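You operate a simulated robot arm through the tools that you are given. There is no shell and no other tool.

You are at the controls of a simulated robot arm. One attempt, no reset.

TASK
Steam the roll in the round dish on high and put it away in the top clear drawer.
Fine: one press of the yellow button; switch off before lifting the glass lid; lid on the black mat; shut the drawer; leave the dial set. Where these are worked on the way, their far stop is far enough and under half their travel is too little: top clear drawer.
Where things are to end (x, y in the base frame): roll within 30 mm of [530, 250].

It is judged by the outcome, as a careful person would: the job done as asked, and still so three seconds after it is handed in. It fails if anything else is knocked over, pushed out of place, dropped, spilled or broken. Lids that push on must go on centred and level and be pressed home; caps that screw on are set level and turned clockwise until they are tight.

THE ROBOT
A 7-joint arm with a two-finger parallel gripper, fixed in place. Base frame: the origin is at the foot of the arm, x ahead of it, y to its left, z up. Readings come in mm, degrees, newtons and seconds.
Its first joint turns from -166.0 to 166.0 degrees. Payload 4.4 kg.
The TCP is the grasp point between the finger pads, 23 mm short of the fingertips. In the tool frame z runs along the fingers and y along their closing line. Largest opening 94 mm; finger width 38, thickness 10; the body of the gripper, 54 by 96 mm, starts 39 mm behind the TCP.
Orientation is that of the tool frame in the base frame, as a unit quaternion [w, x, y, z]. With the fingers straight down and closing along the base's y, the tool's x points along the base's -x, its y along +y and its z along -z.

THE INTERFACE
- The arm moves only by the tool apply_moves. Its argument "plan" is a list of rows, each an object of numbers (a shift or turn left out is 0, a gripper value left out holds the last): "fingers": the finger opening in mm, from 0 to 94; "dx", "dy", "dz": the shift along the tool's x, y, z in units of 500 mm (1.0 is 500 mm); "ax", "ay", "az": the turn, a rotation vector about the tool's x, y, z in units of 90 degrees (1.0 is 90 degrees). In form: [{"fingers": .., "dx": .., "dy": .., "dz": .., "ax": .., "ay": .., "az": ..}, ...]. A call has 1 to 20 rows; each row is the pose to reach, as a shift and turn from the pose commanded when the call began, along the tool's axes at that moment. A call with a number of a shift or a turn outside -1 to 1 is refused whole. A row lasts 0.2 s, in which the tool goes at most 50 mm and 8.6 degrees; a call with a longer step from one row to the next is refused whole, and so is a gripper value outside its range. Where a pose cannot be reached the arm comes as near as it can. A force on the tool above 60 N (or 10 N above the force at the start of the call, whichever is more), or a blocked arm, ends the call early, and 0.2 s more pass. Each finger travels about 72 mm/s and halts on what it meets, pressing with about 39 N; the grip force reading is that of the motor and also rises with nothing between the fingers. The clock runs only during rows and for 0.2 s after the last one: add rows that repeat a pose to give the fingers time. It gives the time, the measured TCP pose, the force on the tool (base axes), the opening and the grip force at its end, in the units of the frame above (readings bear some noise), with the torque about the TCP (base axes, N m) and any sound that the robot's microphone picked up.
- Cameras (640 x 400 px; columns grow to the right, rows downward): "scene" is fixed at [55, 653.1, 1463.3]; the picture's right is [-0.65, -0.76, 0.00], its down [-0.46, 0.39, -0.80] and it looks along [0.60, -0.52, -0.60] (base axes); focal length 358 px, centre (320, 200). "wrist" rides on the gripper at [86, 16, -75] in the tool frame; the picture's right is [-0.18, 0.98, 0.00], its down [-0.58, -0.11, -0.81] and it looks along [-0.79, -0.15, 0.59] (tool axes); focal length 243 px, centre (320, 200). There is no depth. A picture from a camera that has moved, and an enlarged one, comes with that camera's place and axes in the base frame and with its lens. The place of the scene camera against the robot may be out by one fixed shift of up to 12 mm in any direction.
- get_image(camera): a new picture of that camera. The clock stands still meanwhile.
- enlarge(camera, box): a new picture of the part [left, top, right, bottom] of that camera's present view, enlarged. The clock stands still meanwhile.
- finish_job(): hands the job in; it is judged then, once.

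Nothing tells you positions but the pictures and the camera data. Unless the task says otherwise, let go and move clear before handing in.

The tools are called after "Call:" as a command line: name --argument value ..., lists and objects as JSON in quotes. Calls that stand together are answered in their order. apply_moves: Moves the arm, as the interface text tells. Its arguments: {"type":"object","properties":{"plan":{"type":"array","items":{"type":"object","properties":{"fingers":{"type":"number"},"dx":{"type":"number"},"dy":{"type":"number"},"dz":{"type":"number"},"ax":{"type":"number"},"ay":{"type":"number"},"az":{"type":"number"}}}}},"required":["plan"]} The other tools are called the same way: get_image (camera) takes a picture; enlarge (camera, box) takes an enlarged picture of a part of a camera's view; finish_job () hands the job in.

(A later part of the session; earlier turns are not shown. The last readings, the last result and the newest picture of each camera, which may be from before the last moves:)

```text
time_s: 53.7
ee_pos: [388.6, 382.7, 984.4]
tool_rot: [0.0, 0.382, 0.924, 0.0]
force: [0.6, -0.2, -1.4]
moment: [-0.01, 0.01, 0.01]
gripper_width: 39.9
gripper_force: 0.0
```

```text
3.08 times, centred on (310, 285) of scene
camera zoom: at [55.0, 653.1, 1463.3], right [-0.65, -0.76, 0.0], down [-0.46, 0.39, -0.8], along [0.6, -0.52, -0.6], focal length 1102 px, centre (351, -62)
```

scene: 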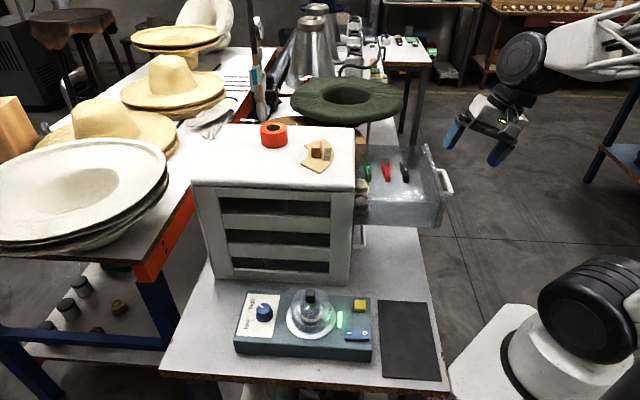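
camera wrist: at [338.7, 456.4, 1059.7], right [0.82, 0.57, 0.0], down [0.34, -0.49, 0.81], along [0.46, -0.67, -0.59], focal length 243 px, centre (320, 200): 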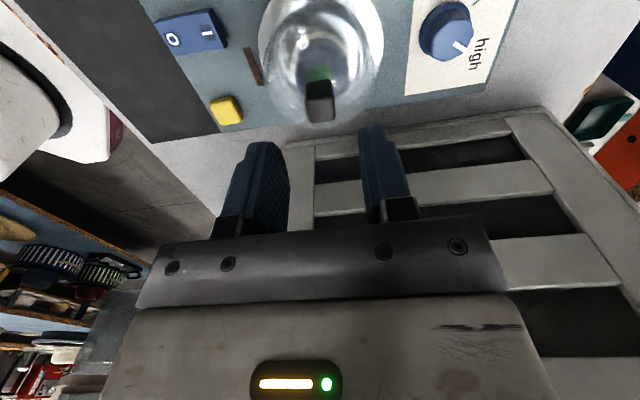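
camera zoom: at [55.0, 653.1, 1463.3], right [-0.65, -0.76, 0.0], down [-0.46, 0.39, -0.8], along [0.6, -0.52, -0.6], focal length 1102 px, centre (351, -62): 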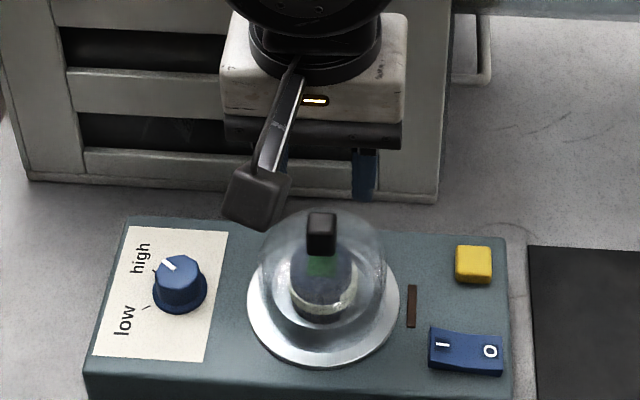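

Handle: a ~16 mm block centred at (390, 383), from z≈906 to 923, squared to my fingers. I'll descend so the tips stop just above the glass.

Call:
apply_moves --plan '[{"dx": -0.0033, "dy": 0.0013, "dz": 0.04}, {"dx": -0.0033, "dy": 0.0013, "dz": 0.075}, {"dx": -0.0033, "dy": 0.0013, "dz": 0.095}, {"dx": -0.0033, "dy": 0.0013, "dz": 0.106}, {"dx": -0.0033, "dy": 0.0013, "dz": 0.106}]'

Call:
get_image --camera "wrist"

Call:
enlarge --camera "scene" --box '[250, 240, 370, 350]'

```text
time_s: 54.9
ee_pos: [388.7, 383.1, 932.9]
tool_rot: [-0.001, 0.382, 0.924, 0.0]
force: [0.2, 0.3, -0.6]
moment: [0.0, 0.0, 0.03]
gripper_width: 40.2
gripper_force: 0.1
```

```text
taken
camera wrist: at [340.2, 455.2, 1007.9], right [0.82, 0.57, 0.0], down [0.34, -0.49, 0.81], along [0.46, -0.67, -0.59], focal length 243 px, centre (320, 200)
```

wrist: 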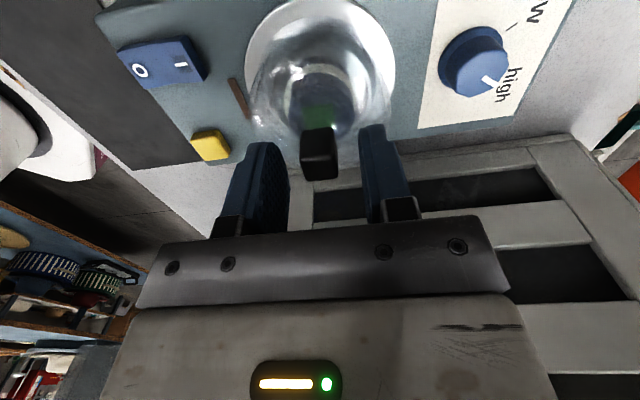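

```text
3.64 times, centred on (310, 295) of scene
camera zoom: at [55.0, 653.1, 1463.3], right [-0.65, -0.76, 0.0], down [-0.46, 0.39, -0.8], along [0.6, -0.52, -0.6], focal length 1302 px, centre (356, -146)
```

zoom: 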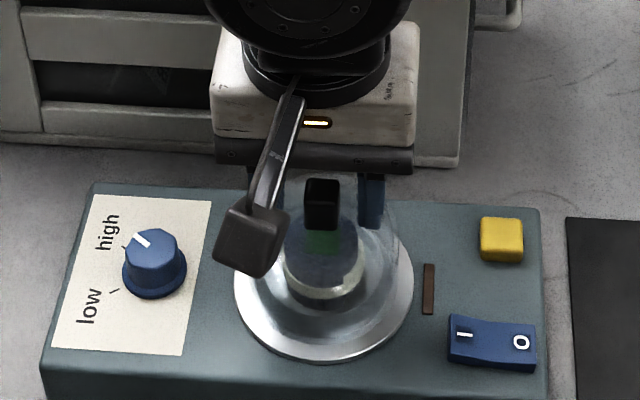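

The handle is centred between the fingers. Closing on it.

Call:
apply_moves --plan '[{"dz": 0.003}, {"dz": 0.003, "fingers": 5}, {"dz": 0.003, "fingers": 5}, {"dz": 0.003, "fingers": 5}, {"dz": 0.003, "fingers": 5}]'

Call:
get_image --camera "wrist"

```text
time_s: 56.1
ee_pos: [389.2, 381.6, 932.7]
tool_rot: [0.0, 0.382, 0.924, -0.001]
force: [-1.4, 0.1, -0.4]
moment: [0.01, 0.01, 0.01]
gripper_width: 17.0
gripper_force: 39.4
heard: snap
```

```text
taken
camera wrist: at [340.0, 455.3, 1006.7], right [0.82, 0.57, 0.0], down [0.34, -0.49, 0.81], along [0.46, -0.67, -0.59], focal length 243 px, centre (320, 200)
```

wrist: 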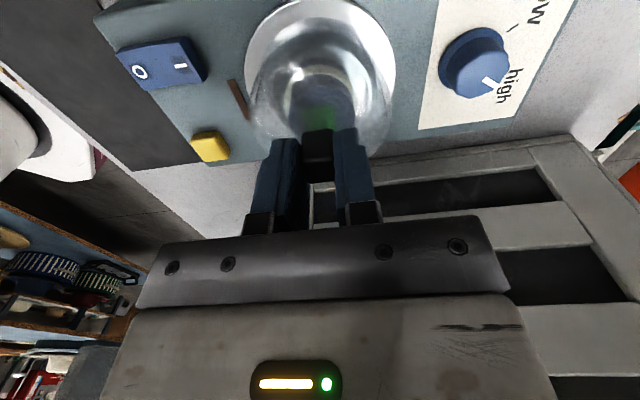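

Gripped at 17 mm. The "snap" may have been the lid unseating, so I'll lift slowly and watch.

Call:
apply_moves --plan '[{"dz": -0.004}, {"dz": -0.008}, {"dz": -0.014}, {"dz": -0.022}, {"dz": -0.03}]'

Call:
get_image --camera "wrist"

Call:
enlarge --camera "scene" --box '[250, 240, 370, 350]'

```text
time_s: 57.3
ee_pos: [389.3, 381.7, 947.2]
tool_rot: [0.0, 0.382, 0.924, -0.001]
force: [-0.2, 0.3, 0.2]
moment: [-0.02, -0.01, 0.03]
gripper_width: 18.3
gripper_force: 0.0
heard: snap
```

```text
taken
camera wrist: at [340.1, 454.6, 1020.5], right [0.82, 0.57, 0.0], down [0.34, -0.49, 0.81], along [0.45, -0.67, -0.59], focal length 243 px, centre (320, 200)
```

wrist: 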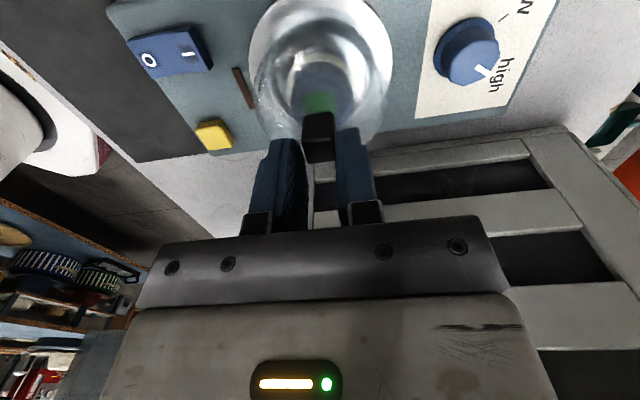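

```text
3.64 times, centred on (310, 295) of scene
camera zoom: at [55.0, 653.1, 1463.3], right [-0.65, -0.76, 0.0], down [-0.46, 0.39, -0.8], along [0.6, -0.52, -0.6], focal length 1302 px, centre (356, -146)
```

zoom: 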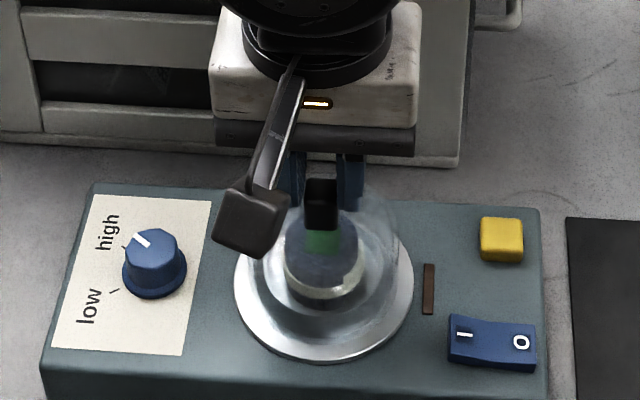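

The fingers slid up off the handle while the lid stayed put. I'll hold for a moment and read the state before trying again.

Call:
apply_moves --plan '[{"dz": 0.0}, {"dz": 0.0}]'

Call:
enlarge --camera "wrist" --box '[230, 60, 410, 240]'

Call:
enlarge --camera "scene" --box '[275, 265, 350, 345]'

```text
time_s: 57.9
ee_pos: [389.1, 381.6, 946.4]
tool_rot: [0.0, 0.381, 0.924, -0.001]
force: [0.0, -0.8, 0.1]
moment: [0.0, 0.0, 0.0]
gripper_width: 16.9
gripper_force: 38.6
heard: snap
```

```text
2.22 times, centred on (320, 150) of wrist
camera zoom: at [340.1, 454.6, 1020.5], right [0.82, 0.57, 0.0], down [0.34, -0.49, 0.81], along [0.46, -0.67, -0.59], focal length 539 px, centre (320, 311)
```

zoom: 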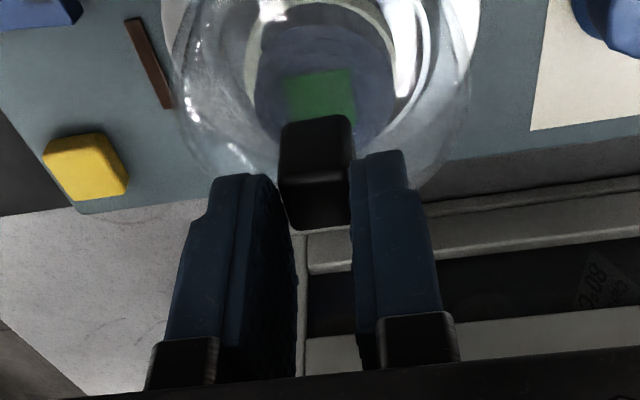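

```text
5.00 times, centred on (312, 305) of scene
camera zoom: at [55.0, 653.1, 1463.3], right [-0.65, -0.76, 0.0], down [-0.46, 0.39, -0.8], along [0.6, -0.52, -0.6], focal length 1790 px, centre (358, -325)
```

zoom: 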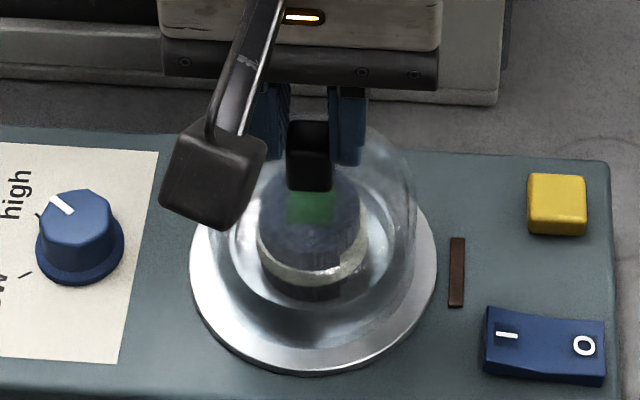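

Call:
enlarge --camera "wrist" --box '[285, 90, 365, 180]'

Call:
enlarge --camera "scene" --box '[295, 280, 330, 315]'

```text
4.44 times, centred on (325, 135) of wrist
camera zoom: at [340.1, 454.6, 1020.5], right [0.82, 0.57, 0.0], down [0.34, -0.49, 0.81], along [0.46, -0.67, -0.59], focal length 1078 px, centre (298, 489)
```

zoom: 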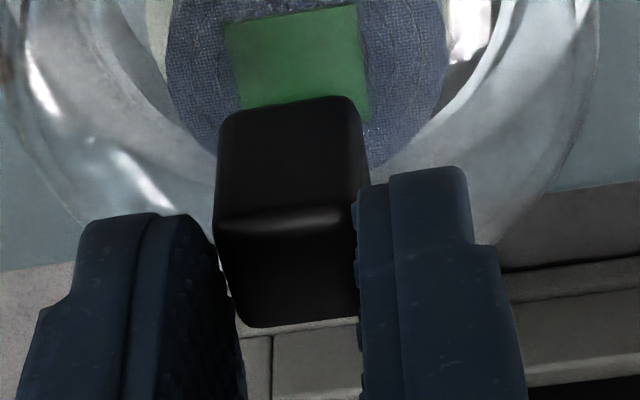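

```text
11.43 times, centred on (312, 298) of scene
camera zoom: at [55.0, 653.1, 1463.3], right [-0.65, -0.76, 0.0], down [-0.46, 0.39, -0.8], along [0.6, -0.52, -0.6], focal length 4092 px, centre (406, -914)
```

zoom: 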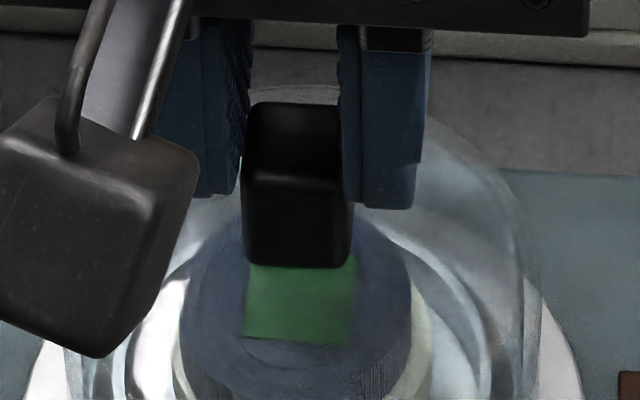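

The fingers still straddle only the top of the handle, so they slid up it; the lid seems to be a snug push-on fit. I'll reopen, take a deeper bite and lift in tiny steps while reading the force.

Call:
apply_moves --plan '[{"fingers": 32}, {"fingers": 32}, {"dz": 0.01, "fingers": 32}, {"dz": 0.02, "fingers": 32}, {"dz": 0.028, "fingers": 32}, {"dz": 0.032, "fingers": 32}]'

Call:
enlarge --camera "wrist" --box '[265, 80, 385, 200]'

Call:
enlarge --camera "scene" --box '[285, 270, 340, 325]'

```text
time_s: 59.3
ee_pos: [389.7, 382.5, 931.4]
tool_rot: [0.0, 0.383, 0.924, 0.0]
force: [-1.3, 0.0, 0.6]
moment: [0.0, 0.01, -0.02]
gripper_width: 32.1
gripper_force: 0.2
heard: snap
```

```text
3.33 times, centred on (325, 140) of wrist
camera zoom: at [340.4, 455.3, 1004.8], right [0.82, 0.57, 0.0], down [0.34, -0.49, 0.81], along [0.46, -0.67, -0.59], focal length 809 px, centre (303, 400)
```

zoom: 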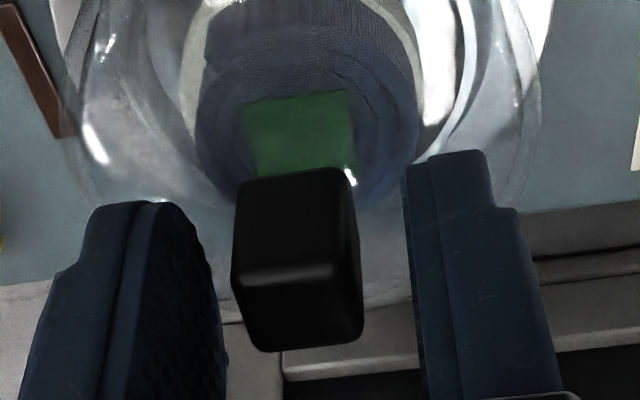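

```text
7.27 times, centred on (312, 298) of scene
camera zoom: at [55.0, 653.1, 1463.3], right [-0.65, -0.76, 0.0], down [-0.46, 0.39, -0.8], along [0.6, -0.52, -0.6], focal length 2604 px, centre (374, -509)
```

zoom: 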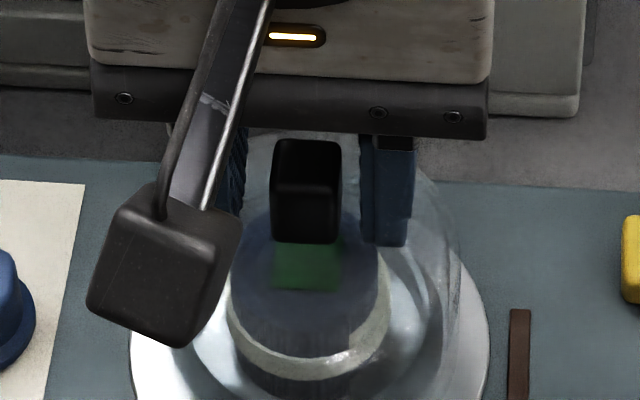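

Call:
apply_moves --plan '[{"dz": 0.002, "fingers": 24}, {"dz": 0.002, "fingers": 18}, {"dz": 0.002, "fingers": 10}, {"dz": 0.002, "fingers": 0}, {"dz": 0.002, "fingers": 0}, {"dz": 0.002, "fingers": 0}]'

Call:
apply_moves --plan '[{"dz": -0.001}, {"dz": -0.002}, {"dz": -0.003}]'

Call:
enlarge --camera "scene" --box '[275, 265, 350, 345]'

```text
time_s: 60.7
ee_pos: [389.3, 381.9, 929.8]
tool_rot: [-0.001, 0.383, 0.924, -0.001]
force: [-28.6, -27.4, 14.6]
moment: [-0.29, 0.27, -0.01]
gripper_width: 17.3
gripper_force: 38.6
```

```text
time_s: 61.5
ee_pos: [389.5, 383.7, 932.6]
tool_rot: [0.0, 0.382, 0.924, 0.0]
force: [-0.6, -0.9, -1.3]
moment: [-0.11, 0.05, 0.01]
gripper_width: 17.5
gripper_force: 39.0
heard: snap
```

```text
5.00 times, centred on (312, 305) of scene
camera zoom: at [55.0, 653.1, 1463.3], right [-0.65, -0.76, 0.0], down [-0.46, 0.39, -0.8], along [0.6, -0.52, -0.6], focal length 1790 px, centre (358, -325)
```

zoom: 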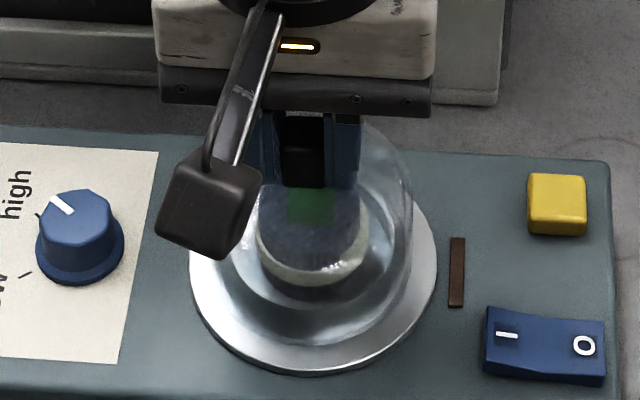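

A snap came with the first millimetres and the side load vanished, so the lid may have popped free. Continuing up slowly to confirm it follows.

Call:
apply_moves --plan '[{"dz": -0.002}, {"dz": -0.004}, {"dz": -0.006}, {"dz": -0.008}, {"dz": -0.01}]'

Call:
enlarge --camera "scene" --box '[275, 265, 350, 345]'

Call:
enlarge --camera "wrist" --box '[245, 50, 405, 200]'

```text
time_s: 62.7
ee_pos: [390.4, 382.1, 935.7]
tool_rot: [0.001, 0.382, 0.924, -0.001]
force: [0.0, -0.3, -0.7]
moment: [-0.02, 0.02, 0.04]
gripper_width: 17.2
gripper_force: 38.8
```

```text
5.00 times, centred on (312, 305) of scene
camera zoom: at [55.0, 653.1, 1463.3], right [-0.65, -0.76, 0.0], down [-0.46, 0.39, -0.8], along [0.6, -0.52, -0.6], focal length 1790 px, centre (358, -325)
```

zoom: 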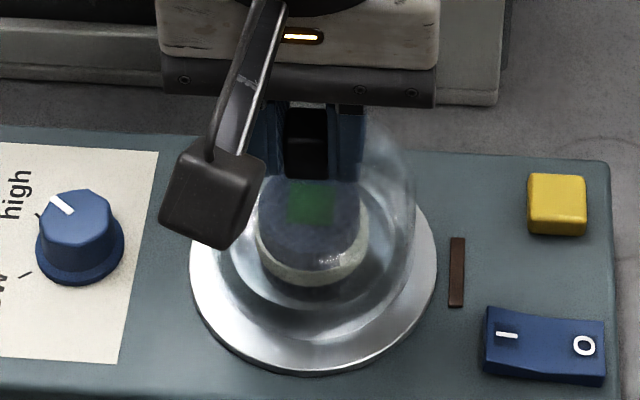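

```text
2.67 times, centred on (325, 125) of wrist
camera zoom: at [340.9, 454.8, 1010.6], right [0.82, 0.57, 0.0], down [0.34, -0.49, 0.81], along [0.46, -0.67, -0.59], focal length 647 px, centre (307, 400)
```

zoom: 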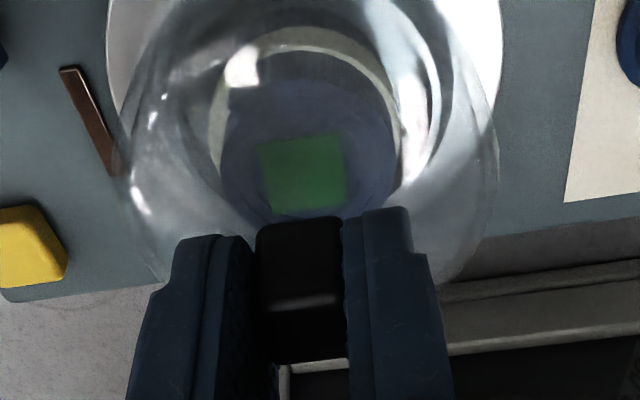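

The lid is rising with the gripper. Lifting it clear, smoothly.

Call:
apply_moves --plan '[{"dz": -0.01}, {"dz": -0.025}, {"dz": -0.045}, {"dz": -0.07}, {"dz": -0.1}, {"dz": -0.13}, {"dz": -0.15}, {"dz": -0.16}, {"dz": -0.16}]'

Call:
get_image --camera "scene"

Call:
get_image --camera "wrist"

Call:
enlarge --camera "scene" --box '[260, 220, 370, 350]'

```text
time_s: 64.7
ee_pos: [388.2, 382.0, 1016.6]
tool_rot: [-0.001, 0.382, 0.924, -0.001]
force: [-0.4, -0.1, -1.6]
moment: [0.0, 0.01, -0.04]
gripper_width: 17.1
gripper_force: 38.1
```

```text
taken
```

scene: 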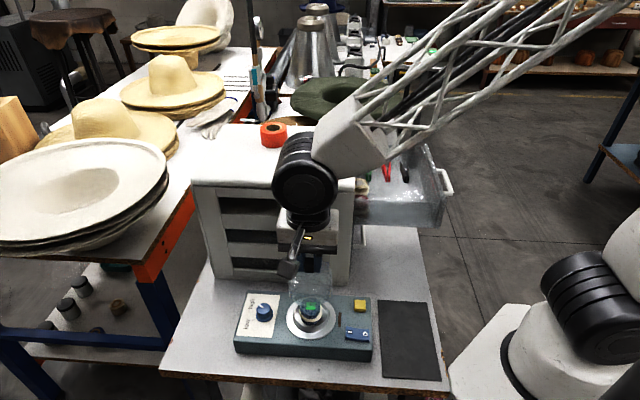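

```text
taken
camera wrist: at [339.8, 455.1, 1090.5], right [0.82, 0.57, 0.0], down [0.34, -0.49, 0.81], along [0.46, -0.67, -0.59], focal length 243 px, centre (320, 200)
```

wrist: 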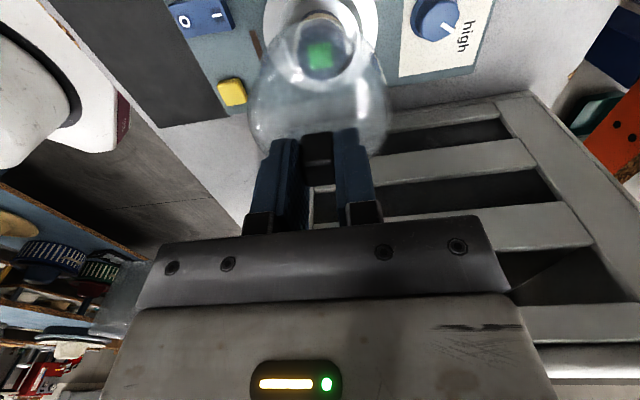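

```text
3.08 times, centred on (315, 285) of scene
camera zoom: at [55.0, 653.1, 1463.3], right [-0.65, -0.76, 0.0], down [-0.46, 0.39, -0.8], along [0.6, -0.52, -0.6], focal length 1102 px, centre (335, -62)
```

zoom: 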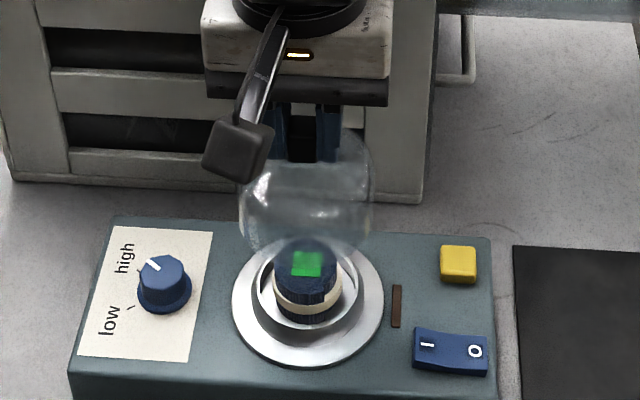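

The lid is clear and hanging level, and the roll now shows a green patch on top. I'll carry the lid straight back over the black mat centre (~(254, 248)).

Call:
apply_moves --plan '[{"dy": -0.02}, {"dy": -0.06}, {"dy": -0.12}, {"dy": -0.18}, {"dy": -0.24}, {"dy": -0.3}, {"dy": -0.345}, {"dy": -0.37}, {"dy": -0.38}, {"dy": -0.38}]'

Call:
get_image --camera "scene"

Call:
get_image --camera "wrist"

```text
time_s: 66.9
ee_pos: [255.7, 247.7, 1017.2]
tool_rot: [0.0, 0.383, 0.924, -0.001]
force: [1.0, -0.3, -1.1]
moment: [0.0, 0.0, 0.01]
gripper_width: 17.3
gripper_force: 39.1
```

```text
taken
```

scene: 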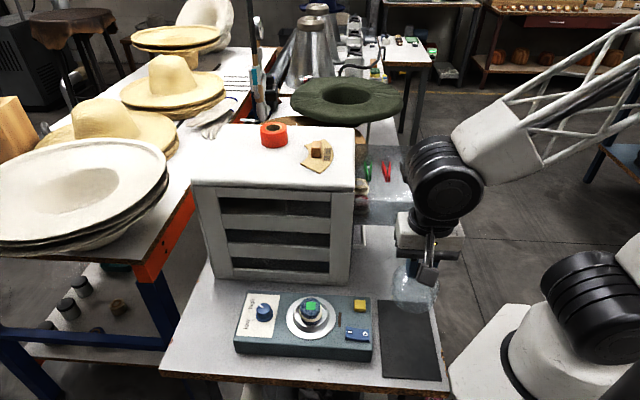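

```text
taken
camera wrist: at [207.0, 321.0, 1091.0], right [0.82, 0.57, 0.0], down [0.34, -0.49, 0.81], along [0.45, -0.67, -0.59], focal length 243 px, centre (320, 200)
```

wrist: 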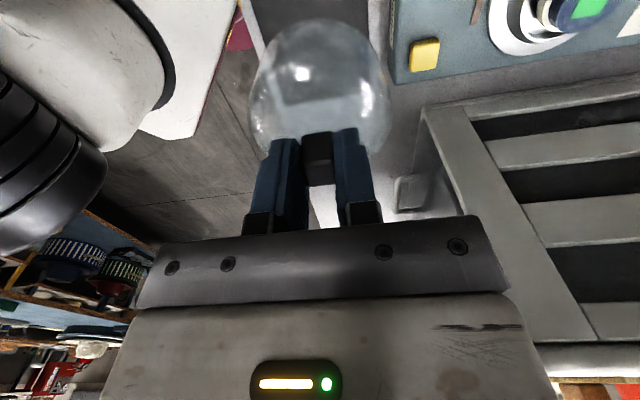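

I'm over the mat. Lowering toward it.

Call:
apply_moves --plan '[{"dz": 0.03}, {"dz": 0.08}, {"dz": 0.13}, {"dz": 0.17}, {"dz": 0.2}, {"dz": 0.214}, {"dz": 0.214}]'

Call:
enlarge --camera "scene" --box '[350, 220, 470, 390]'

Call:
get_image --camera "wrist"

```text
time_s: 68.5
ee_pos: [253.9, 247.0, 909.5]
tool_rot: [0.0, 0.381, 0.924, -0.001]
force: [0.3, 0.2, -0.8]
moment: [0.02, 0.0, -0.02]
gripper_width: 17.2
gripper_force: 38.7
```

```text
2.35 times, centred on (410, 305) of scene
camera zoom: at [55.0, 653.1, 1463.3], right [-0.65, -0.76, 0.0], down [-0.46, 0.39, -0.8], along [0.6, -0.52, -0.6], focal length 842 px, centre (108, -47)
```

zoom: 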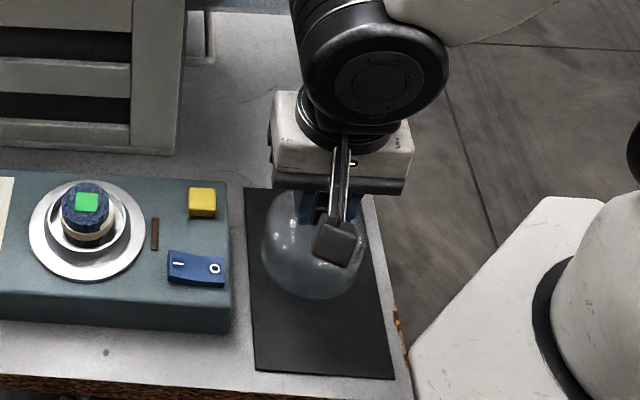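

```text
taken
camera wrist: at [205.7, 319.7, 983.8], right [0.82, 0.57, 0.0], down [0.34, -0.49, 0.81], along [0.46, -0.67, -0.59], focal length 243 px, centre (320, 200)
```

wrist: 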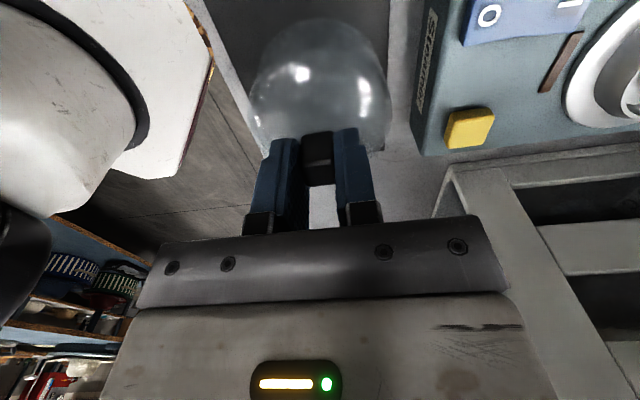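

About 25–30 mm above the mat. Lowering gently in small steps until I feel the mat.

Call:
apply_moves --plan '[{"dz": 0.006}, {"dz": 0.012}, {"dz": 0.018}, {"dz": 0.024}, {"dz": 0.03}]'

Call:
apply_moves --plan '[{"dz": 0.003}, {"dz": 0.006}, {"dz": 0.008}]'

Call:
enlarge --camera "scene" --box '[350, 220, 470, 390]'

```text
time_s: 69.7
ee_pos: [255.7, 248.1, 895.9]
tool_rot: [0.001, 0.383, 0.924, -0.001]
force: [0.4, -0.4, -1.7]
moment: [0.0, -0.02, 0.01]
gripper_width: 17.2
gripper_force: 38.6
```

```text
time_s: 70.5
ee_pos: [254.2, 247.1, 890.1]
tool_rot: [0.0, 0.381, 0.924, -0.001]
force: [0.1, 0.2, -0.9]
moment: [0.01, 0.02, -0.02]
gripper_width: 17.3
gripper_force: 38.8
```

```text
2.35 times, centred on (410, 305) of scene
camera zoom: at [55.0, 653.1, 1463.3], right [-0.65, -0.76, 0.0], down [-0.46, 0.39, -0.8], along [0.6, -0.52, -0.6], focal length 842 px, centre (108, -47)
```

zoom: 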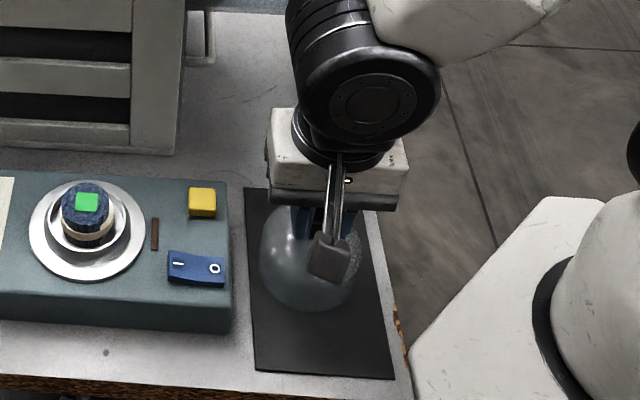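

Call:
apply_moves --plan '[{"dz": 0.003}, {"dz": 0.006}, {"dz": 0.008}]'

Call:
apply_moves --plan '[{"dz": 0.003}, {"dz": 0.006}]'

```text
time_s: 71.3
ee_pos: [254.4, 248.1, 887.3]
tool_rot: [-0.001, 0.382, 0.924, 0.0]
force: [0.2, 0.9, -0.7]
moment: [0.01, 0.0, 0.0]
gripper_width: 17.0
gripper_force: 39.4
```

```text
time_s: 71.9
ee_pos: [256.6, 248.3, 883.5]
tool_rot: [-0.001, 0.381, 0.925, -0.001]
force: [-0.1, -0.7, -0.3]
moment: [-0.01, 0.01, 0.01]
gripper_width: 17.3
gripper_force: 38.6
```

Call:
apply_moves --plan '[{"dz": 0.002}, {"dz": 0.004}]'

Call:
enlarge --camera "scene" --box '[380, 280, 440, 350]'

Call:
get_image --camera "wrist"

```text
time_s: 72.5
ee_pos: [254.6, 247.8, 882.6]
tool_rot: [0.0, 0.382, 0.924, -0.001]
force: [-13.1, -18.2, 42.4]
moment: [-0.26, 0.15, -0.02]
gripper_width: 17.6
gripper_force: 39.5
```

```text
5.71 times, centred on (410, 315) of scene
camera zoom: at [55.0, 653.1, 1463.3], right [-0.65, -0.76, 0.0], down [-0.46, 0.39, -0.8], along [0.6, -0.52, -0.6], focal length 2046 px, centre (-194, -457)
```

zoom: 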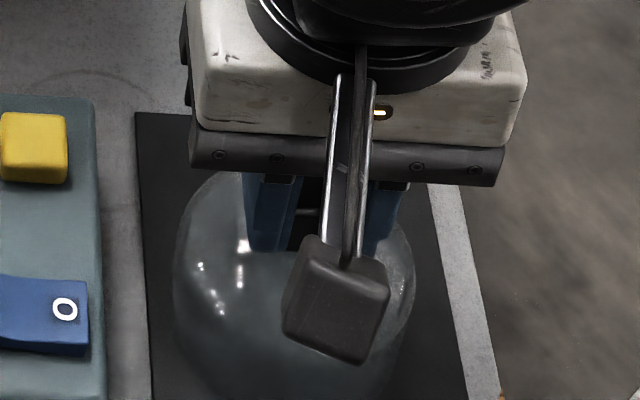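

```text
taken
camera wrist: at [206.2, 320.6, 956.9], right [0.82, 0.57, 0.0], down [0.34, -0.49, 0.81], along [0.46, -0.67, -0.59], focal length 243 px, centre (320, 200)
```

wrist: 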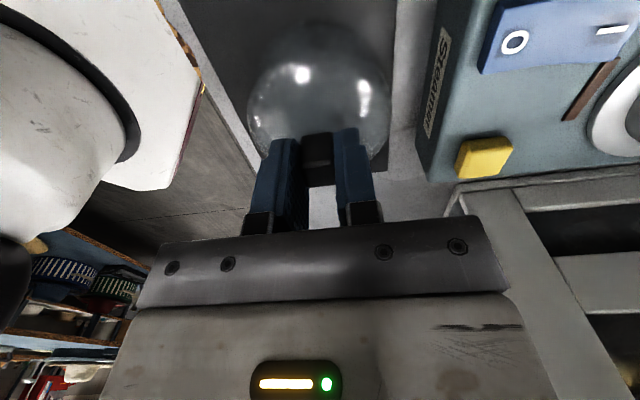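

Contact with the mat, and the arm pressed about 1 mm deep. I'll ease up to relieve it, then open and back away upward.

Call:
apply_moves --plan '[{"dz": -0.002}, {"dz": -0.0025}]'

Call:
apply_moves --plan '[{"fingers": 22}, {"fingers": 34}, {"fingers": 40}, {"fingers": 40}]'

Call:
enlarge --camera "wrist" --box '[230, 20, 410, 200]'

```text
time_s: 73.1
ee_pos: [255.6, 247.2, 882.1]
tool_rot: [0.0, 0.382, 0.924, -0.001]
force: [-0.5, 0.6, -1.3]
moment: [0.0, 0.0, -0.02]
gripper_width: 17.4
gripper_force: 38.9
```

```text
time_s: 74.1
ee_pos: [255.4, 246.9, 884.2]
tool_rot: [-0.001, 0.381, 0.924, -0.001]
force: [-0.5, -0.4, 0.0]
moment: [0.0, -0.03, -0.01]
gripper_width: 40.2
gripper_force: 0.0
```

```text
2.22 times, centred on (320, 110) of wrist
camera zoom: at [207.0, 320.4, 957.6], right [0.82, 0.57, 0.0], down [0.34, -0.49, 0.81], along [0.46, -0.67, -0.59], focal length 539 px, centre (320, 400)
```

zoom: 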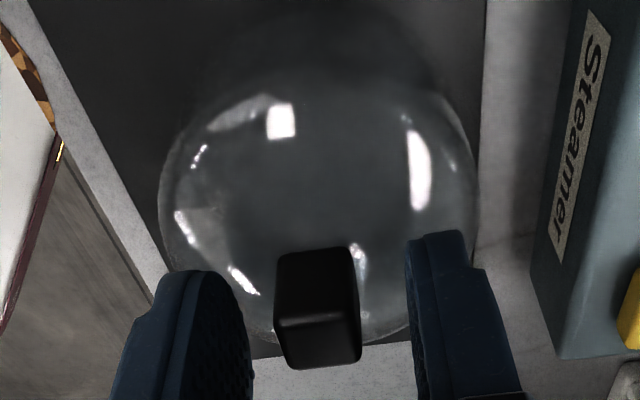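

The lid rests upright on the mat, released. Rising straight up and checking.

Call:
apply_moves --plan '[{"dz": -0.02}, {"dz": -0.06}, {"dz": -0.12}, {"dz": -0.2}, {"dz": -0.27}, {"dz": -0.27}]'

Call:
get_image --camera "scene"

Call:
enlarge --camera "scene" --box '[350, 260, 470, 390]'

Call:
get_image --camera "wrist"

```text
time_s: 75.5
ee_pos: [255.2, 247.1, 1020.0]
tool_rot: [0.001, 0.383, 0.924, -0.001]
force: [0.3, 0.1, 0.5]
moment: [0.0, 0.0, 0.01]
gripper_width: 40.1
gripper_force: 0.2
```

```text
taken
```

scene: 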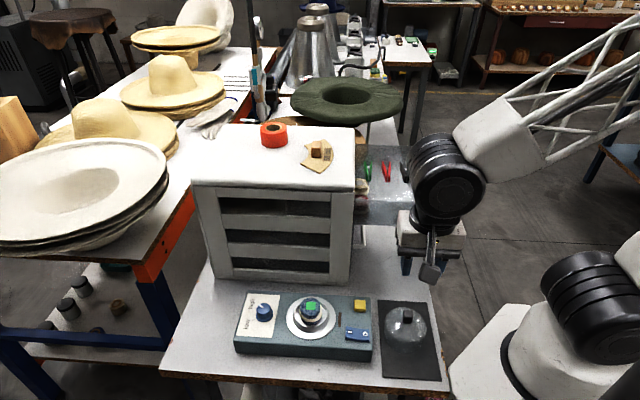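

```text
3.08 times, centred on (410, 325) of scene
camera zoom: at [55.0, 653.1, 1463.3], right [-0.65, -0.76, 0.0], down [-0.46, 0.39, -0.8], along [0.6, -0.52, -0.6], focal length 1102 px, centre (43, -185)
```

zoom: 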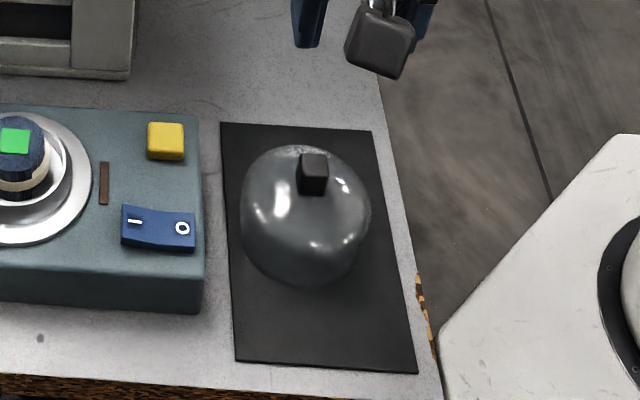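

```text
taken
camera wrist: at [206.1, 319.5, 1094.3], right [0.82, 0.57, 0.0], down [0.34, -0.49, 0.81], along [0.45, -0.67, -0.59], focal length 243 px, centre (320, 200)
```

wrist: 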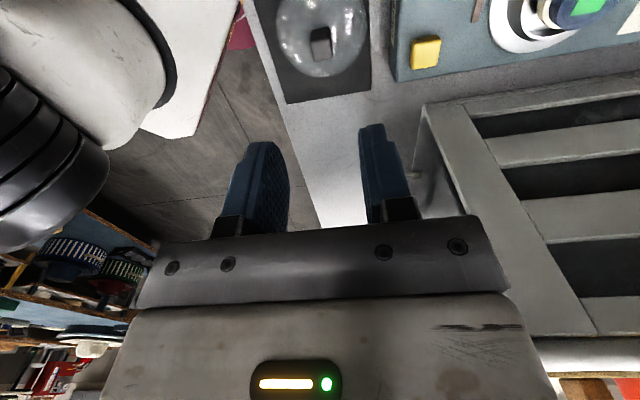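

The lid sits squarely on the mat. Next is the roll, so I'll look at it closely.

Call:
enlarge --camera "scene" --box '[280, 285, 345, 345]'

Call:
enlarge --camera "scene" --box '[340, 130, 460, 240]'

```text
6.67 times, centred on (312, 315) of scene
camera zoom: at [55.0, 653.1, 1463.3], right [-0.65, -0.76, 0.0], down [-0.46, 0.39, -0.8], along [0.6, -0.52, -0.6], focal length 2387 px, centre (370, -567)
```

zoom: 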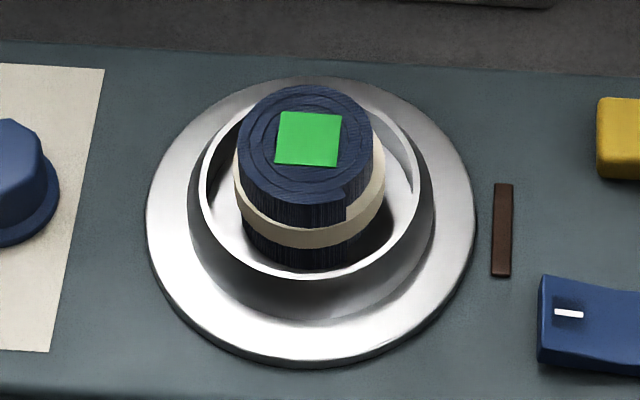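

```text
3.64 times, centred on (400, 185) of scene
camera zoom: at [55.0, 653.1, 1463.3], right [-0.65, -0.76, 0.0], down [-0.46, 0.39, -0.8], along [0.6, -0.52, -0.6], focal length 1302 px, centre (29, 254)
```

zoom: 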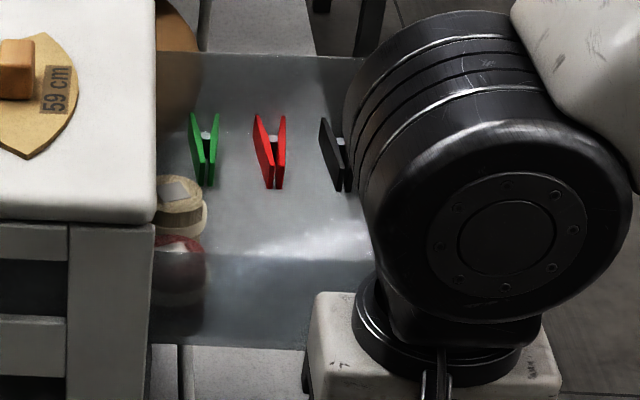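

The roll is a ~40–44 mm cylinder with a green indicator, standing about 18 mm proud of the dish's cup. I'll go above it with the fingers open and measure.

Call:
apply_moves --plan '[{"dy": 0.06, "fingers": 66}, {"dy": 0.14}, {"dy": 0.22}, {"dy": 0.3}, {"dy": 0.36}, {"dy": 0.38, "dz": 0.03}, {"dy": 0.38, "dz": 0.06}, {"dy": 0.38, "dz": 0.06}]'

Call:
get_image --camera "wrist"

Call:
enlarge --camera "wrist" --box '[250, 0, 390, 110]'

```text
time_s: 77.3
ee_pos: [391.5, 381.8, 988.5]
tool_rot: [0.0, 0.381, 0.925, -0.001]
force: [-0.7, 0.1, 0.6]
moment: [0.0, -0.02, -0.04]
gripper_width: 66.0
gripper_force: 0.0
```

```text
taken
camera wrist: at [341.5, 455.1, 1062.4], right [0.82, 0.57, 0.0], down [0.34, -0.49, 0.81], along [0.46, -0.67, -0.59], focal length 243 px, centre (320, 200)
```

wrist: 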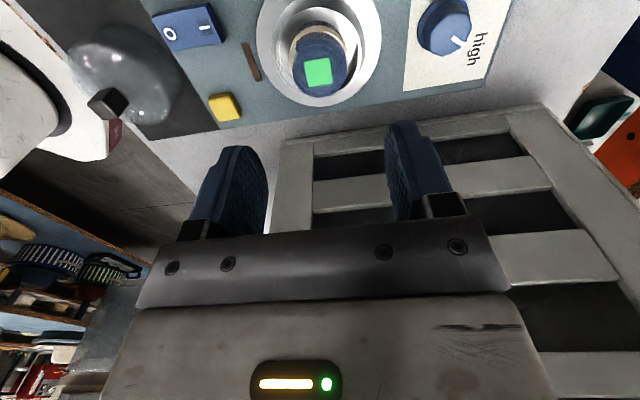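

```text
3.64 times, centred on (320, 55) of wrist
camera zoom: at [341.5, 455.1, 1062.4], right [0.82, 0.57, 0.0], down [0.34, -0.49, 0.81], along [0.46, -0.67, -0.59], focal length 882 px, centre (320, 727)
```

zoom: 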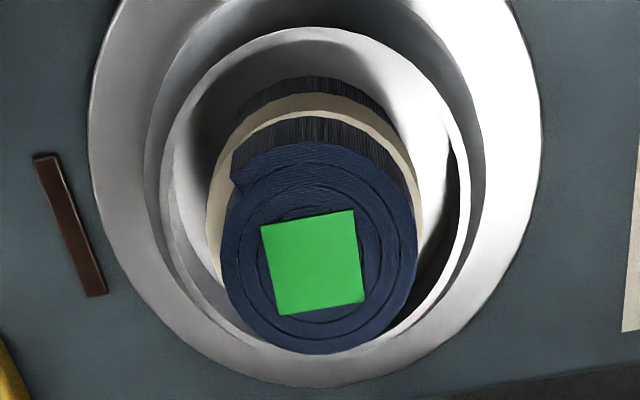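

Roll top reads ≈39 mm wide near (390, 383), z≈878. I'll step lower for a second view to pin down its height and the cup rim before gripping.

Call:
apply_moves --plan '[{"dz": 0.04}, {"dz": 0.08}, {"dz": 0.11}, {"dz": 0.11}]'

Call:
get_image --camera "wrist"

Call:
enlarge --camera "wrist" --box '[240, 20, 400, 145]'

```text
time_s: 78.3
ee_pos: [389.6, 381.7, 930.7]
tool_rot: [0.0, 0.382, 0.924, -0.001]
force: [0.5, -0.1, -0.2]
moment: [0.02, 0.0, -0.01]
gripper_width: 66.1
gripper_force: 0.0
```

```text
taken
camera wrist: at [340.7, 456.0, 1006.0], right [0.82, 0.57, 0.0], down [0.34, -0.49, 0.81], along [0.46, -0.67, -0.59], focal length 243 px, centre (320, 200)
```

wrist: 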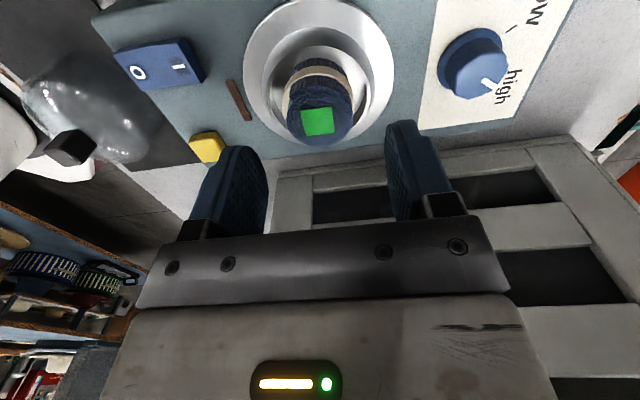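

```text
3.20 times, centred on (320, 82) of wrist
camera zoom: at [340.7, 456.0, 1006.0], right [0.82, 0.57, 0.0], down [0.34, -0.49, 0.81], along [0.46, -0.67, -0.59], focal length 776 px, centre (320, 576)
```

zoom: 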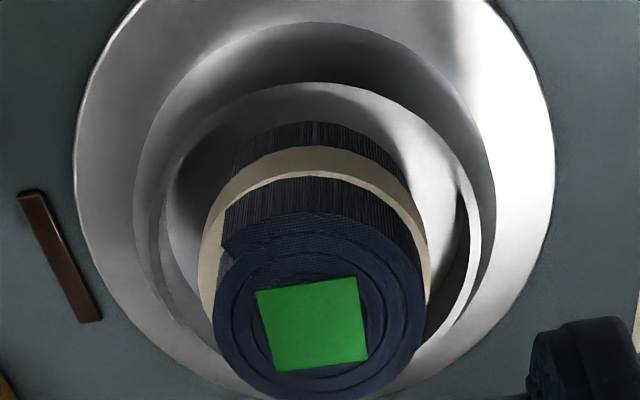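

Roll top at z≈879.5, centre (390, 384); cup rim at z≈861; the cream band (44 mm) is at z 864–871. I'll lower so the tips stop just above the rim.

Call:
apply_moves --plan '[{"dz": 0.03}, {"dz": 0.06}, {"dz": 0.078}, {"dz": 0.0866}, {"dz": 0.0866}]'

Call:
get_image --camera "wrist"

Call:
enlarge --camera "scene" --box '[270, 260, 350, 345]'

```text
time_s: 79.5
ee_pos: [389.6, 382.6, 889.4]
tool_rot: [0.0, 0.382, 0.924, -0.001]
force: [0.1, 0.2, 0.0]
moment: [0.02, 0.0, 0.0]
gripper_width: 66.0
gripper_force: 0.1
```

```text
taken
camera wrist: at [340.8, 455.8, 963.5], right [0.82, 0.57, 0.0], down [0.34, -0.49, 0.81], along [0.46, -0.67, -0.59], focal length 243 px, centre (320, 200)
```

wrist: 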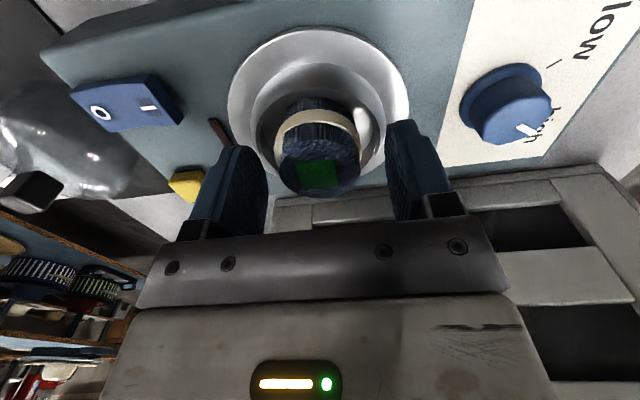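

```text
4.71 times, centred on (310, 302) of scene
camera zoom: at [55.0, 653.1, 1463.3], right [-0.65, -0.76, 0.0], down [-0.46, 0.39, -0.8], along [0.6, -0.52, -0.6], focal length 1685 px, centre (367, -282)
```

zoom: 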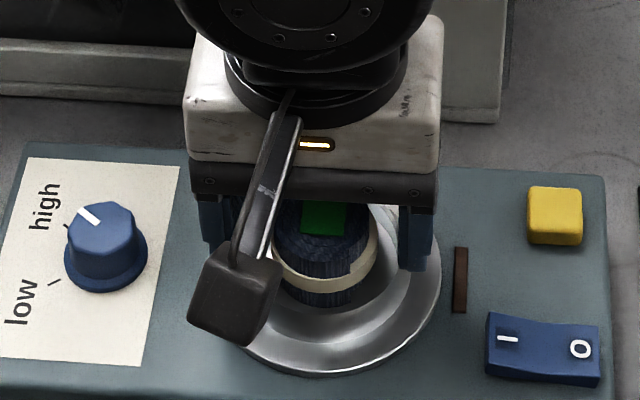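

Clear of the rim with the roll centred. Lowering 1 mm more and closing gently.

Call:
apply_moves --plan '[{"dz": 0.002}, {"dz": 0.002, "fingers": 56}, {"dz": 0.002, "fingers": 48}, {"dz": 0.002, "fingers": 40}, {"dz": 0.002, "fingers": 34}, {"dz": 0.002, "fingers": 34}]'

Call:
get_image --camera "wrist"

Call:
enlarge --camera "scene" --box '[270, 260, 350, 345]'

```text
time_s: 80.9
ee_pos: [389.6, 383.2, 888.2]
tool_rot: [0.0, 0.382, 0.924, -0.001]
force: [0.2, -0.1, 0.1]
moment: [0.03, 0.02, 0.04]
gripper_width: 42.4
gripper_force: 38.9
```

```text
taken
camera wrist: at [340.6, 455.7, 962.5], right [0.82, 0.57, 0.0], down [0.34, -0.49, 0.81], along [0.46, -0.67, -0.59], focal length 243 px, centre (320, 200)
```

wrist: 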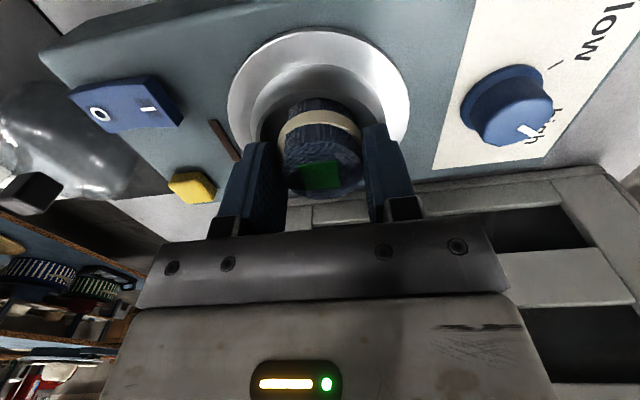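

```text
4.71 times, centred on (310, 302) of scene
camera zoom: at [55.0, 653.1, 1463.3], right [-0.65, -0.76, 0.0], down [-0.46, 0.39, -0.8], along [0.6, -0.52, -0.6], focal length 1685 px, centre (367, -282)
```

zoom: 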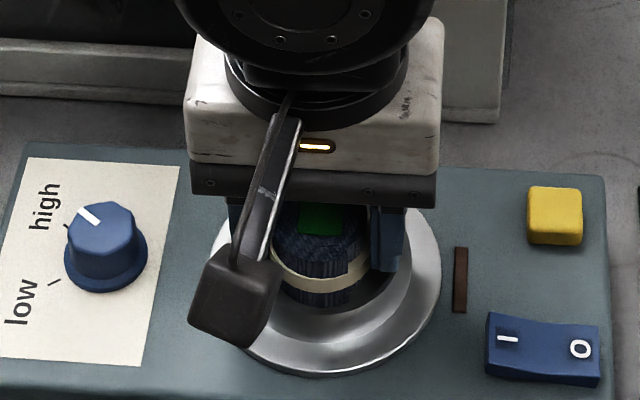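

Firm grip at 42 mm. Lifting slowly at first.

Call:
apply_moves --plan '[{"dz": -0.003}, {"dz": -0.006}, {"dz": -0.012}, {"dz": -0.02}, {"dz": -0.03}]'

Call:
enlarge --camera "scene" --box '[270, 260, 350, 345]'

Call:
enlarge --camera "wrist" --box '[230, 20, 410, 200]'

```text
time_s: 82.1
ee_pos: [389.6, 382.6, 903.8]
tool_rot: [-0.001, 0.382, 0.924, -0.001]
force: [-1.0, 0.8, 0.1]
moment: [0.0, 0.0, -0.02]
gripper_width: 42.5
gripper_force: 39.4
```

```text
4.71 times, centred on (310, 302) of scene
camera zoom: at [55.0, 653.1, 1463.3], right [-0.65, -0.76, 0.0], down [-0.46, 0.39, -0.8], along [0.6, -0.52, -0.6], focal length 1685 px, centre (367, -282)
```

zoom: 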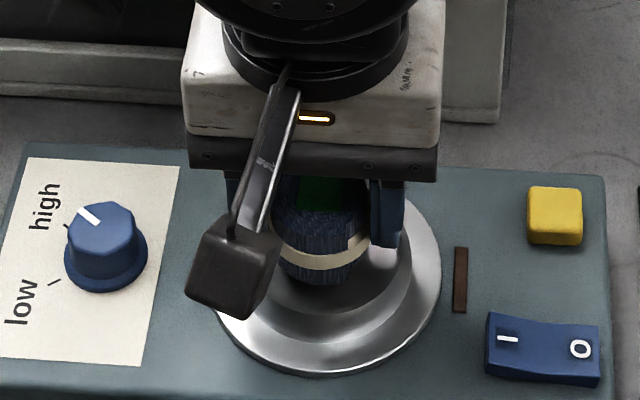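

```text
2.22 times, centred on (320, 110) of wrist
camera zoom: at [340.8, 455.5, 978.1], right [0.82, 0.57, 0.0], down [0.34, -0.49, 0.81], along [0.46, -0.67, -0.59], focal length 539 px, centre (320, 400)
```

zoom: 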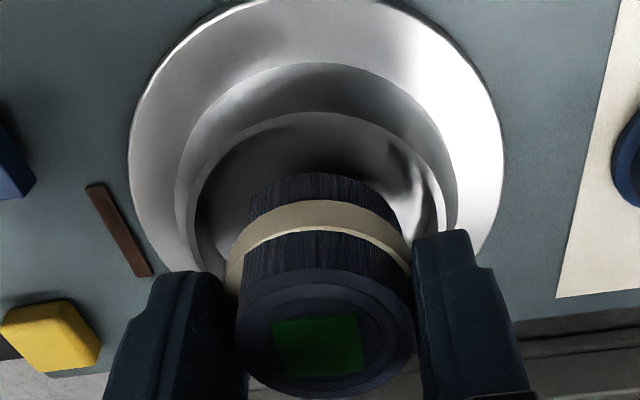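

The roll is up with the dish undisturbed. Rising well above the cabinet height before crossing to the drawer.

Call:
apply_moves --plan '[{"dz": -0.03}, {"dz": -0.09}, {"dz": -0.16}, {"dz": -0.24}, {"dz": -0.32}, {"dz": -0.4}, {"dz": -0.46}, {"dz": -0.493}, {"dz": -0.493}]'

Call:
get_image --camera "scene"

Call:
get_image --camera "wrist"

```text
time_s: 84.1
ee_pos: [389.4, 383.1, 1149.6]
tool_rot: [0.0, 0.382, 0.924, 0.0]
force: [0.1, 0.0, -1.1]
moment: [-0.02, 0.01, 0.01]
gripper_width: 42.7
gripper_force: 39.3
```

```text
taken
```

scene: 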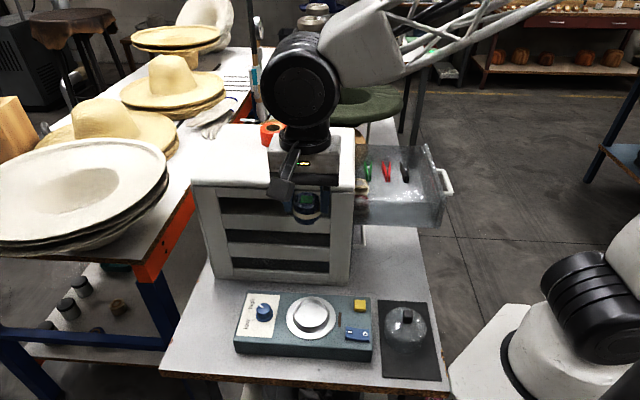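

```text
taken
camera wrist: at [340.4, 456.9, 1224.2], right [0.82, 0.57, 0.0], down [0.34, -0.49, 0.81], along [0.46, -0.67, -0.59], focal length 243 px, centre (320, 200)
```

wrist: 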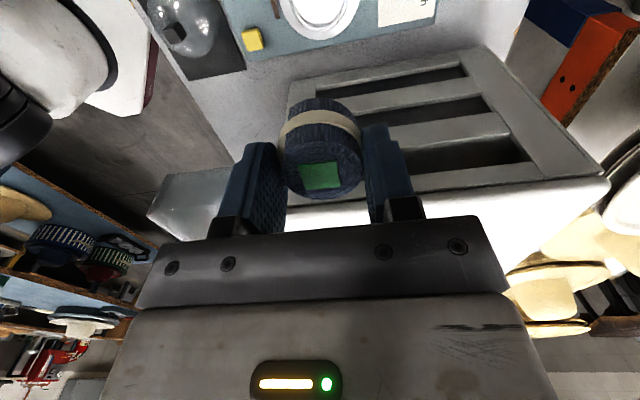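

The drawer is clearly visible from here. I'll measure how far it is open and where its contents lie.

Call:
enlarge --camera "scene" --box '[345, 130, 465, 240]'

```text
3.64 times, centred on (405, 185) of scene
camera zoom: at [55.0, 653.1, 1463.3], right [-0.65, -0.76, 0.0], down [-0.46, 0.39, -0.8], along [0.6, -0.52, -0.6], focal length 1302 px, centre (11, 254)
```

zoom: 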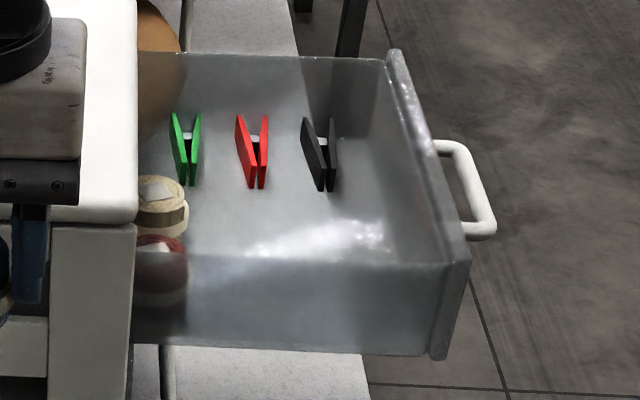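

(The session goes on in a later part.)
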